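You operate a simulated robot arm through the tools that you are given. There is no shell and no other tool. Be economical: measure what you need, move in short steps, check, and stop when the job is done.

Carry out the task below with a simulated robot arm. There is one attempt and no reset: what you move stays moved.

TASK
Press the cup clear key two times.
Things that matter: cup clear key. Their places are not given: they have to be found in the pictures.

It is judged by the outcome, as a careful person would: the job done as asked, and still so three seconds after it is handed in. It fails if anything else is knocked over, pushed out of place, dropped, spilled or broken.

THE ROBOT
A 7-joint arm with a two-finger parallel gripper, fixed in place. Base frame: the origin is at the foot of the arm, x ahead of it, y to its left, z up. Lengths are in m, angles in degrees, forces in N, time in s.
Its first joint turns from -66.0 to 66.0 degrees. Payload 1.57 kg.
Tool frame: the origin (TCP) lies between the finger pads and is the grasp point; the fingertips stand 0.03 m ahead of it; z points along the fingers, y is the line along which they close. The gripper opens to 0.11 m. The fingers are 0.024 m wide and 0.012 m thick; the gripper's body (0.048 by 0.112 m) begins 0.078 m behind the TCP.
Orientation is told as [roll, pitch, yaw] about the base's x, y, z axes, in that order, counted from this pose: with the fingers straight down and closing along the base's y, the tool's x points along the base's -x, its y along +y and its z along -z.

THE INTERFACE
- The arm moves only by the tool drive_tool. Its argument "commands" is a list of rows, each a list of 2 entries, a list of its own where there are three numbers: the shift along the tool's x, y, z in m, then the turn, a rotation vector about the tool's x, y, z in degrees. In form: [[[x, y, z], [ax, ay, az]], ...]. A call has 1 to 8 rows; each row shifts and turns the commanded pose from where the row before left it, along the tool's axes as they then stand. "grip" is the closure in counts, from 0 (fully open) to 255 (shut), set as the call begins (left out, the last holds). A row lasts 0.2 s, in which the tool goes at most 0.05 m and 8.6 degrees; a call with a longer step from one row to the next is refused whole, and so is a gripper value outside its range. A pose out of reach is approached as far as the arm can. The call stops where the force on the tool passes 40 N (or 10 N more than at its start, if that is more) or the arm is blocked; 0.2 s more then pass. The fingers move at their own pace (about 0.108 m/s each) and stop on an object; they squeeze with about 38 N. The grip force told is the motor's: it shows also when the fingers shut on nothing. Time passes only in rows, and 0.2 s behind the last, so rows that do not move let the fingers close. It gives the time, the measured TCP pose, the force on the tool (base axes), the opening and the grip force at its end, in the units of the frame above (readings bear some noise).
- Cameras (640 x 400 px; columns grow to the right, rows downward): "scene" is fixed at [0.133, -0.3712, 1.4238]; the picture's right is [0.97, -0.25, 0.00], its down [-0.10, -0.38, -0.92] and it looks along [0.23, 0.89, -0.39] (base axes); focal length 309 px, centre (320, 200). "wrist" rides on the gripper at [-0.036, 0, -0.08] in the tool frame; the picture's right is [0.00, -1.00, 0.00], its down [0.97, 0.00, -0.24] and it looks along [0.24, 0.00, 0.97] (tool axes); focal length 218 px, centre (320, 200).
- camera(camera): a new picture of that camera. No time passes.
- pixel_to_xyz(camera, pixels): for up to 12 pixels [column, row] of the newest picture of that camera ("zoom" is the newest enlarged one), the place [x, y, z] in the base frame of the surface seen there, good to about 0.002 m. No time passes.
- close_up(camera, box): a new picture of the part [left, top, right, bottom] of that camera's present view, enlarged. No time passes.
- hand_in(): hands the job in; it is judged then, once.

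Work in short steps. Measure before you move; look again where a grasp or a placing could have gone wrong, and mend it. You have 60 turns and 26 pictures in all, the two below and enlarged ones among them. Open the gripper and draw the arm clear of the work before you hand the job in, unless the task says otherwise; then end with one line.

The tools are called after "Call:" by a JSON object that holds its "api" and its "payload". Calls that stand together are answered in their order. drive_tool: Moves the arm, as the interface text tells. Its arguments: {"type":"object","properties":{"commands":{"type":"array","items":{"type":"array"}},"grip":{"type":"number"}},"required":["commands"]} The other tools are called the same way: camera (camera) takes a picture; pixel_to_xyz (camera, pixels) gives the place of the surface under pixels of a picture; close_up (camera, box) takes an enlarged picture of a part of a camera's view; hand_in () hands the job in.

At the start:

```text
time: 0.0
eef_pos: [0.2626, 0.2285, 1.1557]
tool_rot: [0.0, 0.0, 0.0]
contact_force: [-0.3, -0.5, -0.7]
gripper_width: 0.1099
finger_force: 0.1
```

scene: 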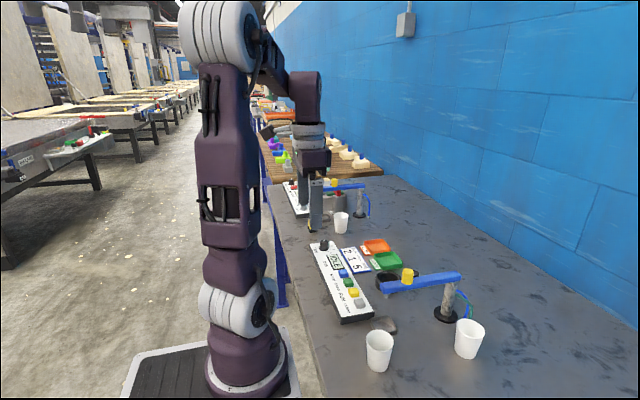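
wrist: 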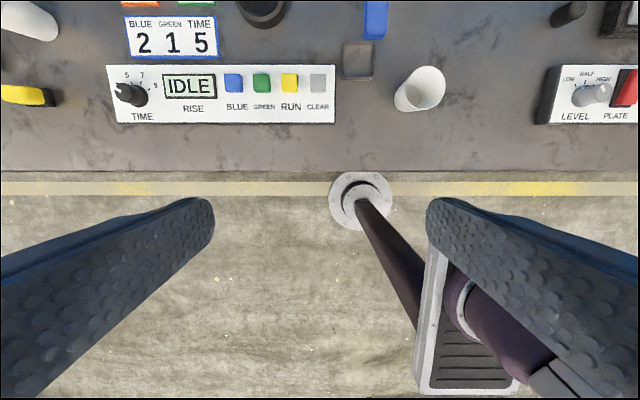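

The keys sit on the panel marked IDLE. I'll enlarge the views to read the labels and tell the panels apart.

Call:
{"api": "close_up", "payload": {"camera": "scene", "box": [260, 160, 500, 370]}}

Call:
{"api": "close_up", "payload": {"camera": "wrist", "box": [100, 0, 460, 140]}}

Call:
{"api": "pixel_to_xyz", "payload": {"camera": "wrist", "pixels": [[318, 83], [289, 83], [358, 60], [420, 90], [332, 83], [318, 96], [130, 93], [262, 83]]}}

Call:
{"api": "pixel_to_xyz", "payload": {"camera": "scene", "pixels": [[359, 302], [354, 292], [348, 282], [344, 273], [387, 325], [340, 222], [380, 350], [324, 245]]}}

```text
1.90 times, centred on (380, 265) of scene
```

zoom: 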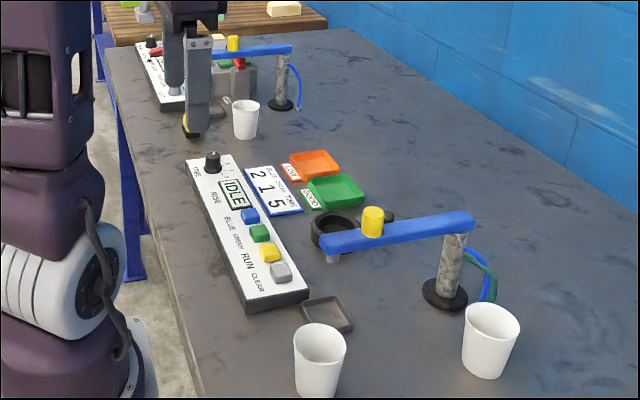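

```text
1.78 times, centred on (280, 70) of wrist
```

zoom: 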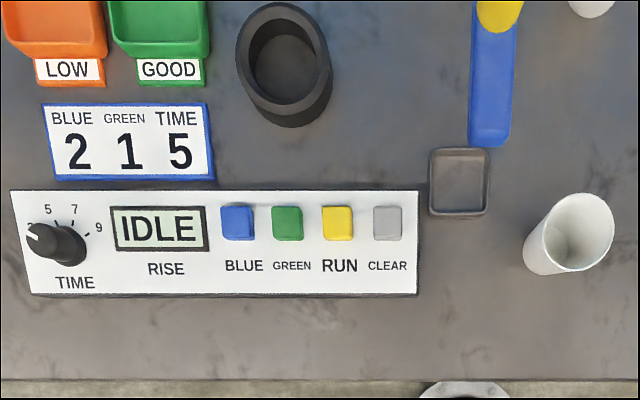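

```text
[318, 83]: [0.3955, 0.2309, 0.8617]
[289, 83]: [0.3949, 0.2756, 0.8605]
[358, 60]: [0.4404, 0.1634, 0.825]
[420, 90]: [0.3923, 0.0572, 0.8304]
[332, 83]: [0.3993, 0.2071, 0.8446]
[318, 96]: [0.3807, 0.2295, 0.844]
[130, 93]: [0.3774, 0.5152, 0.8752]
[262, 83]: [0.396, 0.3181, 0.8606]
```

```text
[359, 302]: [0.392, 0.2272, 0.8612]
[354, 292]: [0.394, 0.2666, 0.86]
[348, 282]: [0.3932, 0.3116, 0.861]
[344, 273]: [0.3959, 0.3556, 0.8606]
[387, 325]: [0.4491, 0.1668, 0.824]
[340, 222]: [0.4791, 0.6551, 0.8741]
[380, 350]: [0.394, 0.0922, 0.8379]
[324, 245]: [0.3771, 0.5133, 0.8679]
```

Key CLEAR on this panel is at about (0.395, 0.230, 0.861). There are other panels (LEVEL/PLATE at the right edge, one far away), so I'll check them for another "clear" key.

Call:
{"api": "close_up", "payload": {"camera": "scene", "box": [270, 165, 390, 245]}}

Call:
{"api": "drive_tool", "payload": {"commands": [[[0, -0.05, 0], [0, 0, 0]], [[0, -0.05, 0], [0, 0, 0]], [[0, -0.05, 0], [0, 0, 0]], [[0, -0.05, 0], [0, 0, 0]], [[0, -0.05, 0], [0, 0, 0]], [[0, -0.05, 0], [0, 0, 0]]]}}

Call:
{"api": "camera", "payload": {"camera": "wrist"}}

```text
5.00 times, centred on (330, 205) of scene
```

zoom: 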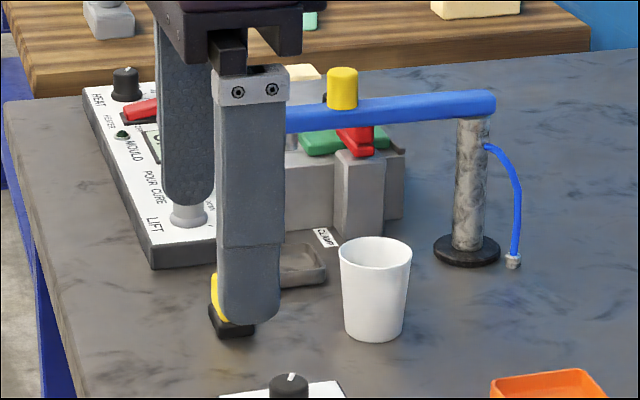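

```text
time: 1.4
eef_pos: [0.2624, -0.0708, 1.1557]
tool_rot: [0.0, 0.0, 0.1]
contact_force: [0.4, -0.1, 0.0]
gripper_width: 0.1101
finger_force: 0.1
```

```text
20 pictures are left
```

wrist: 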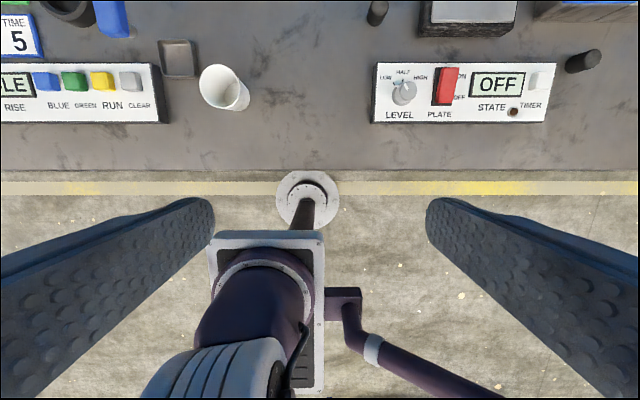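

No other panel has a CLEAR key, so the target is CLEAR on the IDLE panel. I'll go back, shut the fingers, and measure the key and the blue arm near it.

Call:
{"api": "drive_tool", "payload": {"commands": [[[0, 0.05, 0], [0, 0, 0]], [[0, 0.05, 0], [0, 0, 0]], [[0, 0.05, 0], [0, 0, 0]], [[0, 0.05, 0], [0, 0, 0]], [[0, 0.05, 0], [0, 0, 0]], [[-0.04, 0.05, 0], [0, 0, 0]], [[-0.045, 0, 0], [0, 0, 0]], [[-0.045, 0, 0], [0, 0, 0]]], "grip": 255}}

Call:
{"api": "camera", "payload": {"camera": "wrist"}}

```text
refused: row 6 steps farther than a row can; nothing moved
```

```text
19 pictures are left
```

wrist: 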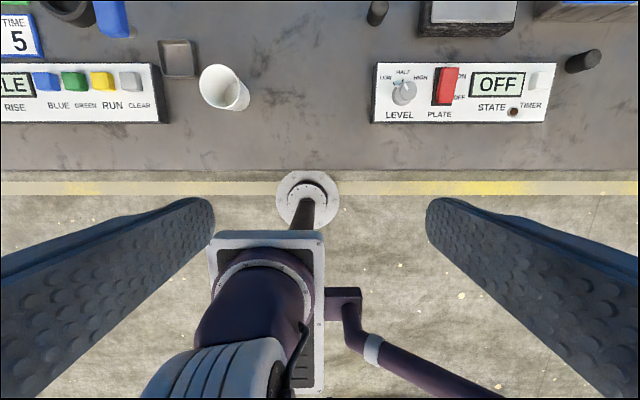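

The call was refused because row 6 was too long. I'll split it.

Call:
{"api": "drive_tool", "payload": {"commands": [[[-0.015, 0.045, 0], [0, 0, 0]], [[-0.015, 0.045, 0], [0, 0, 0]], [[-0.015, 0.045, 0], [0, 0, 0]], [[-0.015, 0.045, 0], [0, 0, 0]], [[-0.015, 0.045, 0], [0, 0, 0]], [[-0.015, 0.045, 0], [0, 0, 0]], [[-0.04, 0.03, 0], [0, 0, 0]], [[0, 0, 0], [0, 0, 0]]], "grip": 255}}

Call:
{"api": "camera", "payload": {"camera": "wrist"}}

```text
time: 3.2
eef_pos: [0.3941, 0.2273, 1.1595]
tool_rot: [0.0, 0.0, 0.0]
contact_force: [-0.3, -0.5, -0.7]
gripper_width: 0.0001
finger_force: 21.4
```

```text
18 pictures are left
```

wrist: 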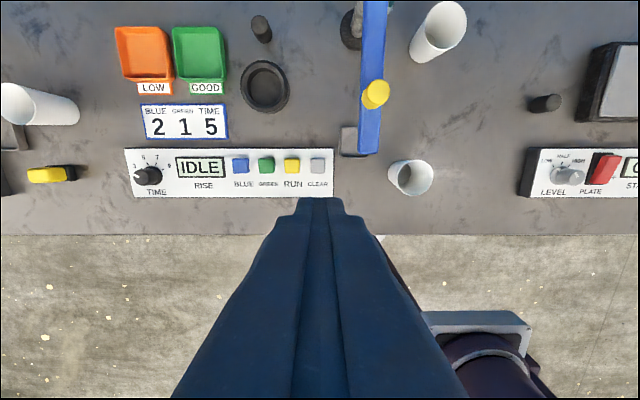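

Call:
{"api": "pixel_to_xyz", "payload": {"camera": "wrist", "pixels": [[318, 165], [311, 165], [324, 165], [318, 159], [318, 171], [368, 148], [376, 85], [368, 120], [293, 166]]}}

```text
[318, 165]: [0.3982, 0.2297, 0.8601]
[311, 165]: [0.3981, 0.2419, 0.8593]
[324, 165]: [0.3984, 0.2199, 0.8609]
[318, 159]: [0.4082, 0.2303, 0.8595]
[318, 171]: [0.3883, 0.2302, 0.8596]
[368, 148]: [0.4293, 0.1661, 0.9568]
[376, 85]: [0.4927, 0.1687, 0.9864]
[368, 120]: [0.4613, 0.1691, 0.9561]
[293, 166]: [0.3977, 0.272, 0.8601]
```

Key top centre is (0.398, 0.230, 0.860). The blue arm's end (about x 0.429, y 0.166, z 0.957) is close to where the gripper body would come. I'll turn the tool 90° so the body's narrow side faces the arm and the camera is away from it.

Call:
{"api": "drive_tool", "payload": {"commands": [[[-0.004, 0.0027, 0], [0, 0, 0]], [[0, 0, 0], [0, 0, -8.5]], [[0, 0, 0], [0, 0, -8.5]], [[0, 0, 0], [0, 0, -8.5]], [[0, 0, 0], [0, 0, -8.5]], [[0, 0, 0], [0, 0, -8.5]], [[0, 0, 0], [0, 0, -8.5]], [[0, 0, 0], [0, 0, -8.5]]]}}

Call:
{"api": "drive_tool", "payload": {"commands": [[[0, 0, 0], [0, 0, -8.5]], [[0, 0, 0], [0, 0, -8.5]], [[0, 0, 0], [0, 0, -8.5]], [[0, 0, 0], [0, 0, -5.0]], [[0, 0, 0.05], [0, 0, 0]], [[0, 0, 0.05], [0, 0, 0]], [[0, 0, 0.05], [0, 0, 0]], [[0, 0, 0], [0, 0, 0]]]}}

```text
time: 5.0
eef_pos: [0.3956, 0.2302, 1.1568]
tool_rot: [0.0, 0.0, 59.7]
contact_force: [0.9, -0.2, 0.5]
gripper_width: 0.0
finger_force: 20.7
```

```text
time: 6.8
eef_pos: [0.3975, 0.2298, 1.0026]
tool_rot: [0.0, 0.0, 90.0]
contact_force: [-0.1, 0.4, 0.3]
gripper_width: 0.0
finger_force: 21.1
```

The tool is above the key at z 1.003. I'll lower the tip to about 12 mm above the key and look.

Call:
{"api": "drive_tool", "payload": {"commands": [[[0, 0, 0.04], [0, 0, 0]], [[0, 0, 0.04], [0, 0, 0]], [[0, 0, 0.02], [0, 0, 0]], [[0, 0, 0], [0, 0, 0]]]}}

Call:
{"api": "close_up", "payload": {"camera": "scene", "box": [300, 220, 460, 340]}}

Call:
{"api": "camera", "payload": {"camera": "wrist"}}

```text
time: 7.8
eef_pos: [0.3967, 0.2309, 0.9043]
tool_rot: [0.0, 0.1, 90.0]
contact_force: [-0.4, -0.4, -0.1]
gripper_width: 0.0
finger_force: 21.6
```

```text
3.33 times, centred on (380, 280) of scene
```

zoom: 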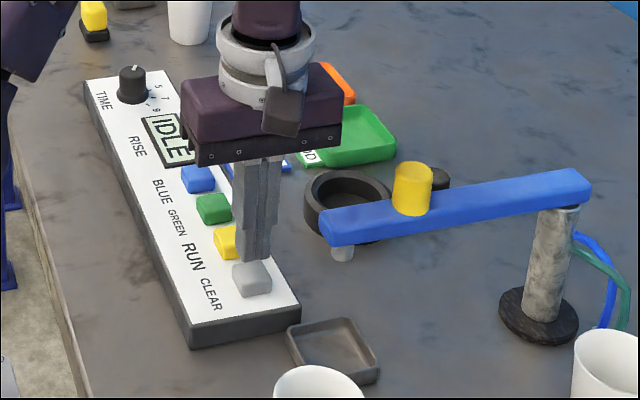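

```text
16 pictures are left
```

wrist: 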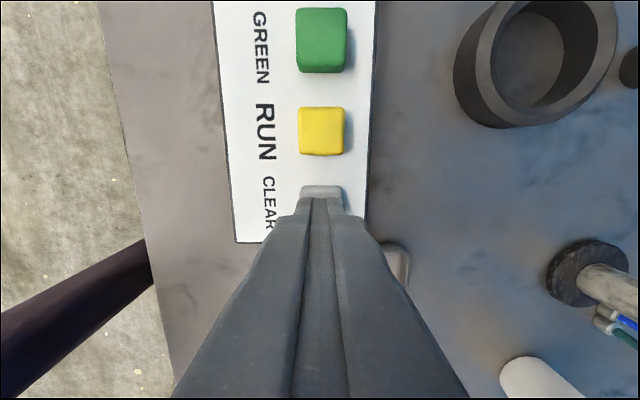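

The fingertips are aligned over CLEAR, about 14 mm above it. I'll lower in small steps and watch the force.

Call:
{"api": "drive_tool", "payload": {"commands": [[[0, 0, 0.01], [0, 0, 0]], [[0, 0, 0.002], [0, 0, 0]], [[0, 0, 0.002], [0, 0, 0]], [[0, 0, 0.002], [0, 0, 0]], [[0, 0, 0.001], [0, 0, 0]]]}}

Call:
{"api": "close_up", "payload": {"camera": "scene", "box": [300, 220, 460, 340]}}

```text
time: 9.0
eef_pos: [0.3954, 0.2308, 0.8898]
tool_rot: [0.0, 0.1, 90.0]
contact_force: [-0.6, 0.1, 0.6]
gripper_width: 0.0001
finger_force: 21.2
```

```text
3.33 times, centred on (380, 280) of scene
```

zoom: 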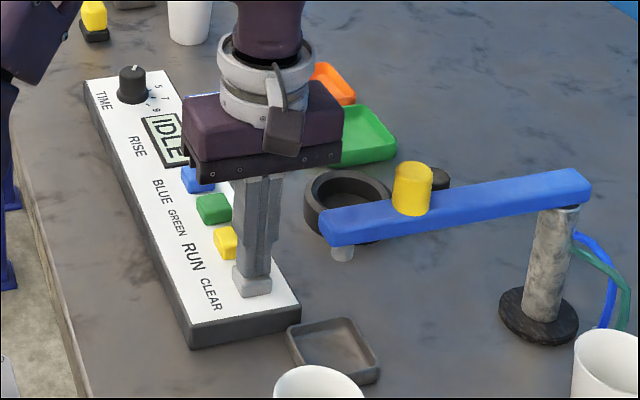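

The tip is at about 0.860, just touching, with no real force yet. I'll go down further in small steps.

Call:
{"api": "drive_tool", "payload": {"commands": [[[0, 0, 0.001], [0, 0, 0]], [[0, 0, 0.001], [0, 0, 0]], [[0, 0, 0.001], [0, 0, 0]], [[0, 0, 0], [0, 0, 0]]]}}

```text
time: 10.0
eef_pos: [0.3964, 0.2296, 0.8861]
tool_rot: [0.0, 0.1, 90.0]
contact_force: [-0.2, 1.7, 1.3]
gripper_width: 0.0
finger_force: 21.4
```

Call:
{"api": "drive_tool", "payload": {"commands": [[[0, 0, 0.001], [0, 0, 0]], [[0, 0, 0.001], [0, 0, 0]], [[0, 0, 0], [0, 0, 0]]]}}

Call:
{"api": "close_up", "payload": {"camera": "scene", "box": [300, 220, 460, 340]}}

```text
time: 10.8
eef_pos: [0.3972, 0.2309, 0.8847]
tool_rot: [0.0, -0.1, 90.0]
contact_force: [0.9, -1.3, 3.0]
gripper_width: 0.0001
finger_force: 21.0
```

```text
3.33 times, centred on (380, 280) of scene
```

zoom: 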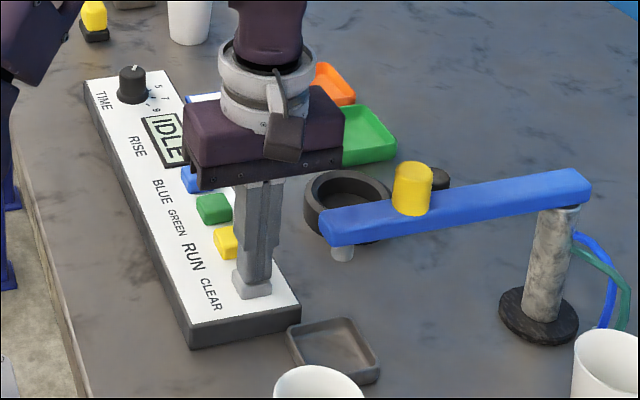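

The force is rising (3 N) with the tip at about 0.855. I'll press on until the key bottoms out.

Call:
{"api": "drive_tool", "payload": {"commands": [[[0, 0, 0.001], [0, 0, 0]], [[0, 0, 0.001], [0, 0, 0]], [[0, 0, 0], [0, 0, 0]]]}}

```text
time: 11.6
eef_pos: [0.3976, 0.2309, 0.8827]
tool_rot: [0.0, 0.0, 90.0]
contact_force: [-4.1, -3.6, 12.5]
gripper_width: 0.0
finger_force: 20.5
```

Force has jumped to 12.5 N at tip 0.853, which looks like the bottom of the travel. One more millimetre to confirm, then I release fully.

Call:
{"api": "drive_tool", "payload": {"commands": [[[0, 0, 0.001], [0, 0, 0]], [[0, 0, 0], [0, 0, 0]]]}}

Call:
{"api": "drive_tool", "payload": {"commands": [[[0, 0, -0.008], [0, 0, 0]], [[0, 0, -0.015], [0, 0, 0]], [[0, 0, 0], [0, 0, 0]]]}}

Call:
{"api": "close_up", "payload": {"camera": "scene", "box": [300, 220, 460, 340]}}

Call:
{"api": "pixel_to_xyz", "payload": {"camera": "zoom", "pixels": [[250, 285], [242, 280], [225, 240]]}}

```text
time: 12.2
eef_pos: [0.3963, 0.2312, 0.8822]
tool_rot: [0.0, -0.1, 89.9]
contact_force: [-4.3, 1.2, 12.2]
gripper_width: 0.0
finger_force: 21.2
```

```text
time: 13.0
eef_pos: [0.3951, 0.2294, 0.9055]
tool_rot: [0.0, 0.0, 90.1]
contact_force: [-1.1, -0.1, 0.6]
gripper_width: 0.0
finger_force: 21.3
```

```text
3.33 times, centred on (380, 280) of scene
```

zoom: 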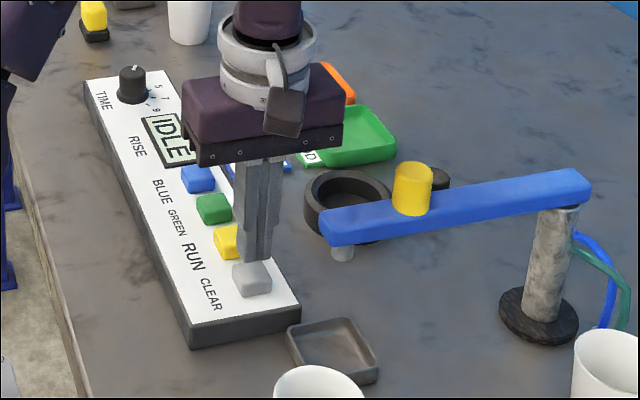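

```text
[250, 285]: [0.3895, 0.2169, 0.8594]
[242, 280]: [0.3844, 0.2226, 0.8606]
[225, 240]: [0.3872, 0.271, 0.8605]
```

The key has sprung back to 0.860. Before the second press I'll rise to see whether the displays show any response.

Call:
{"api": "drive_tool", "payload": {"commands": [[[0, 0, -0.05], [0, 0, 0]], [[0, 0, -0.05], [0, 0, 0]], [[0, 0, -0.05], [0, 0, 0]], [[0, 0, 0], [0, 0, 0]]]}}

Call:
{"api": "camera", "payload": {"camera": "wrist"}}

Call:
{"api": "close_up", "payload": {"camera": "scene", "box": [300, 220, 460, 340]}}

```text
time: 14.0
eef_pos: [0.3977, 0.2306, 1.0521]
tool_rot: [0.0, 0.1, 89.9]
contact_force: [-0.2, -0.1, 0.0]
gripper_width: 0.0003
finger_force: 21.2
```

```text
12 pictures are left
```

wrist: 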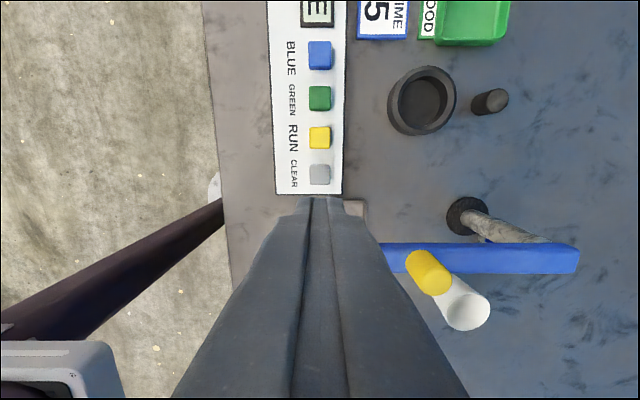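

```text
3.33 times, centred on (380, 280) of scene
```

zoom: 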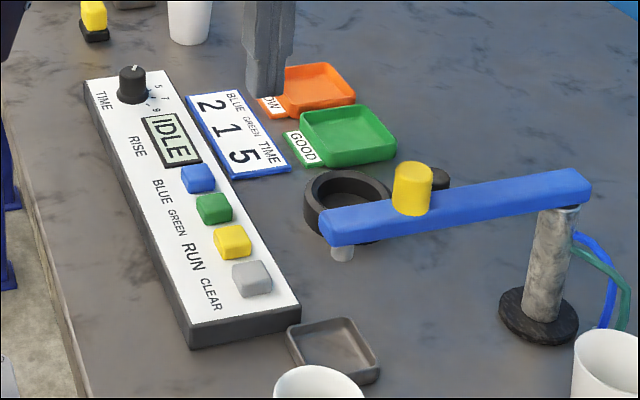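

Nothing visible changes: IDLE stays, and 2 1 5 looks like a printed card. The force profile still shows a full stroke, so I'll make the second press to the same depth.

Call:
{"api": "drive_tool", "payload": {"commands": [[[0, 0, 0.05], [0, 0, 0]], [[0, 0, 0.05], [0, 0, 0]], [[0, 0, 0.045], [0, 0, 0]], [[0, 0, 0], [0, 0, 0]]]}}

Call:
{"api": "drive_tool", "payload": {"commands": [[[0, 0, 0.012], [0, 0, 0]], [[0, 0, 0.006], [0, 0, 0]], [[0, 0, 0.004], [0, 0, 0]], [[0, 0, 0.003], [0, 0, 0]], [[0, 0, 0], [0, 0, 0]]]}}

```text
time: 15.0
eef_pos: [0.3979, 0.2316, 0.9075]
tool_rot: [0.0, 0.0, 90.0]
contact_force: [-0.2, -0.7, 0.2]
gripper_width: 0.0
finger_force: 21.4
```

```text
time: 16.2
eef_pos: [0.3968, 0.229, 0.8833]
tool_rot: [0.0, 0.1, 90.0]
contact_force: [1.0, 0.7, 1.9]
gripper_width: 0.0
finger_force: 21.1
```

Force is only 1.9 N, so the key isn't bottomed yet. I'll go on a little.

Call:
{"api": "drive_tool", "payload": {"commands": [[[0, 0, 0.001], [0, 0, 0]], [[0, 0, 0.001], [0, 0, 0]], [[0, 0, 0], [0, 0, 0]]]}}

```text
time: 17.0
eef_pos: [0.3967, 0.2305, 0.8834]
tool_rot: [0.0, -0.1, 90.0]
contact_force: [0.2, -4.6, 10.3]
gripper_width: 0.0002
finger_force: 21.2
```

Position holds at 0.883 while force has risen to 10.3 N, so it's against the stop. I'll add a touch more to match the first press, then release and lift clear.

Call:
{"api": "drive_tool", "payload": {"commands": [[[0, 0, 0.001], [0, 0, 0]], [[0, 0, 0], [0, 0, 0]]]}}

Call:
{"api": "drive_tool", "payload": {"commands": [[[0, 0, -0.01], [0, 0, 0]], [[0, 0, -0.04], [0, 0, 0]], [[0, 0, -0.05], [0, 0, 0]], [[0, 0, -0.05], [0, 0, 0]], [[0, 0, -0.05], [0, 0, 0]], [[0, 0, -0.05], [0, 0, 0]], [[0, 0, 0], [0, 0, 0]]]}}

Call:
{"api": "drive_tool", "payload": {"commands": [[[0, -0.05, 0], [0, 0, 0]], [[0, -0.05, 0], [0, 0, 0]], [[0, 0, 0], [0, 0, 0]], [[0, 0, 0], [0, 0, 0]]], "grip": 0}}

Call:
{"api": "camera", "payload": {"camera": "scene"}}

```text
time: 17.6
eef_pos: [0.3968, 0.2301, 0.8812]
tool_rot: [0.1, 0.0, 90.0]
contact_force: [-3.7, -6.7, 17.8]
gripper_width: 0.0
finger_force: 21.4
```

```text
time: 19.2
eef_pos: [0.3961, 0.2313, 1.1339]
tool_rot: [0.1, 0.1, 89.9]
contact_force: [0.3, -0.2, -0.3]
gripper_width: 0.0001
finger_force: 21.1
```

```text
time: 20.2
eef_pos: [0.5, 0.2311, 1.1325]
tool_rot: [0.0, 0.0, 90.0]
contact_force: [0.4, 0.6, -0.9]
gripper_width: 0.1099
finger_force: 0.1
```

```text
10 pictures are left
```

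scene: 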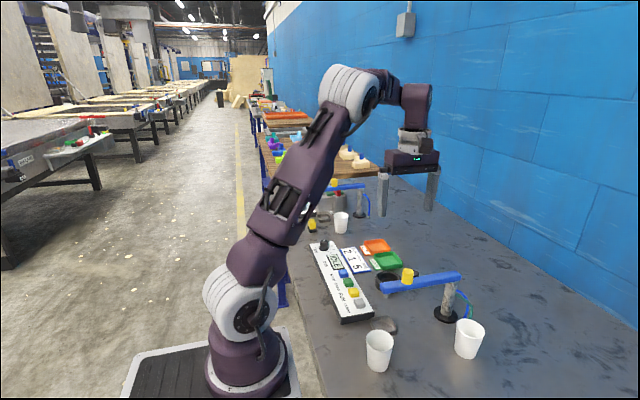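

Both presses bottomed the key and it sprang back each time. The arm is clear, the gripper is open, and nothing else has moved, so I'm handing in.

Call:
{"api": "hand_in", "payload": {}}

```text
The job is handed in.
```

I pressed the CLEAR key on the IDLE panel two times, releasing it fully in between. The panel showed no visible response, so I judged each press complete by the key reaching its stop (about 12 N, then 18 N).
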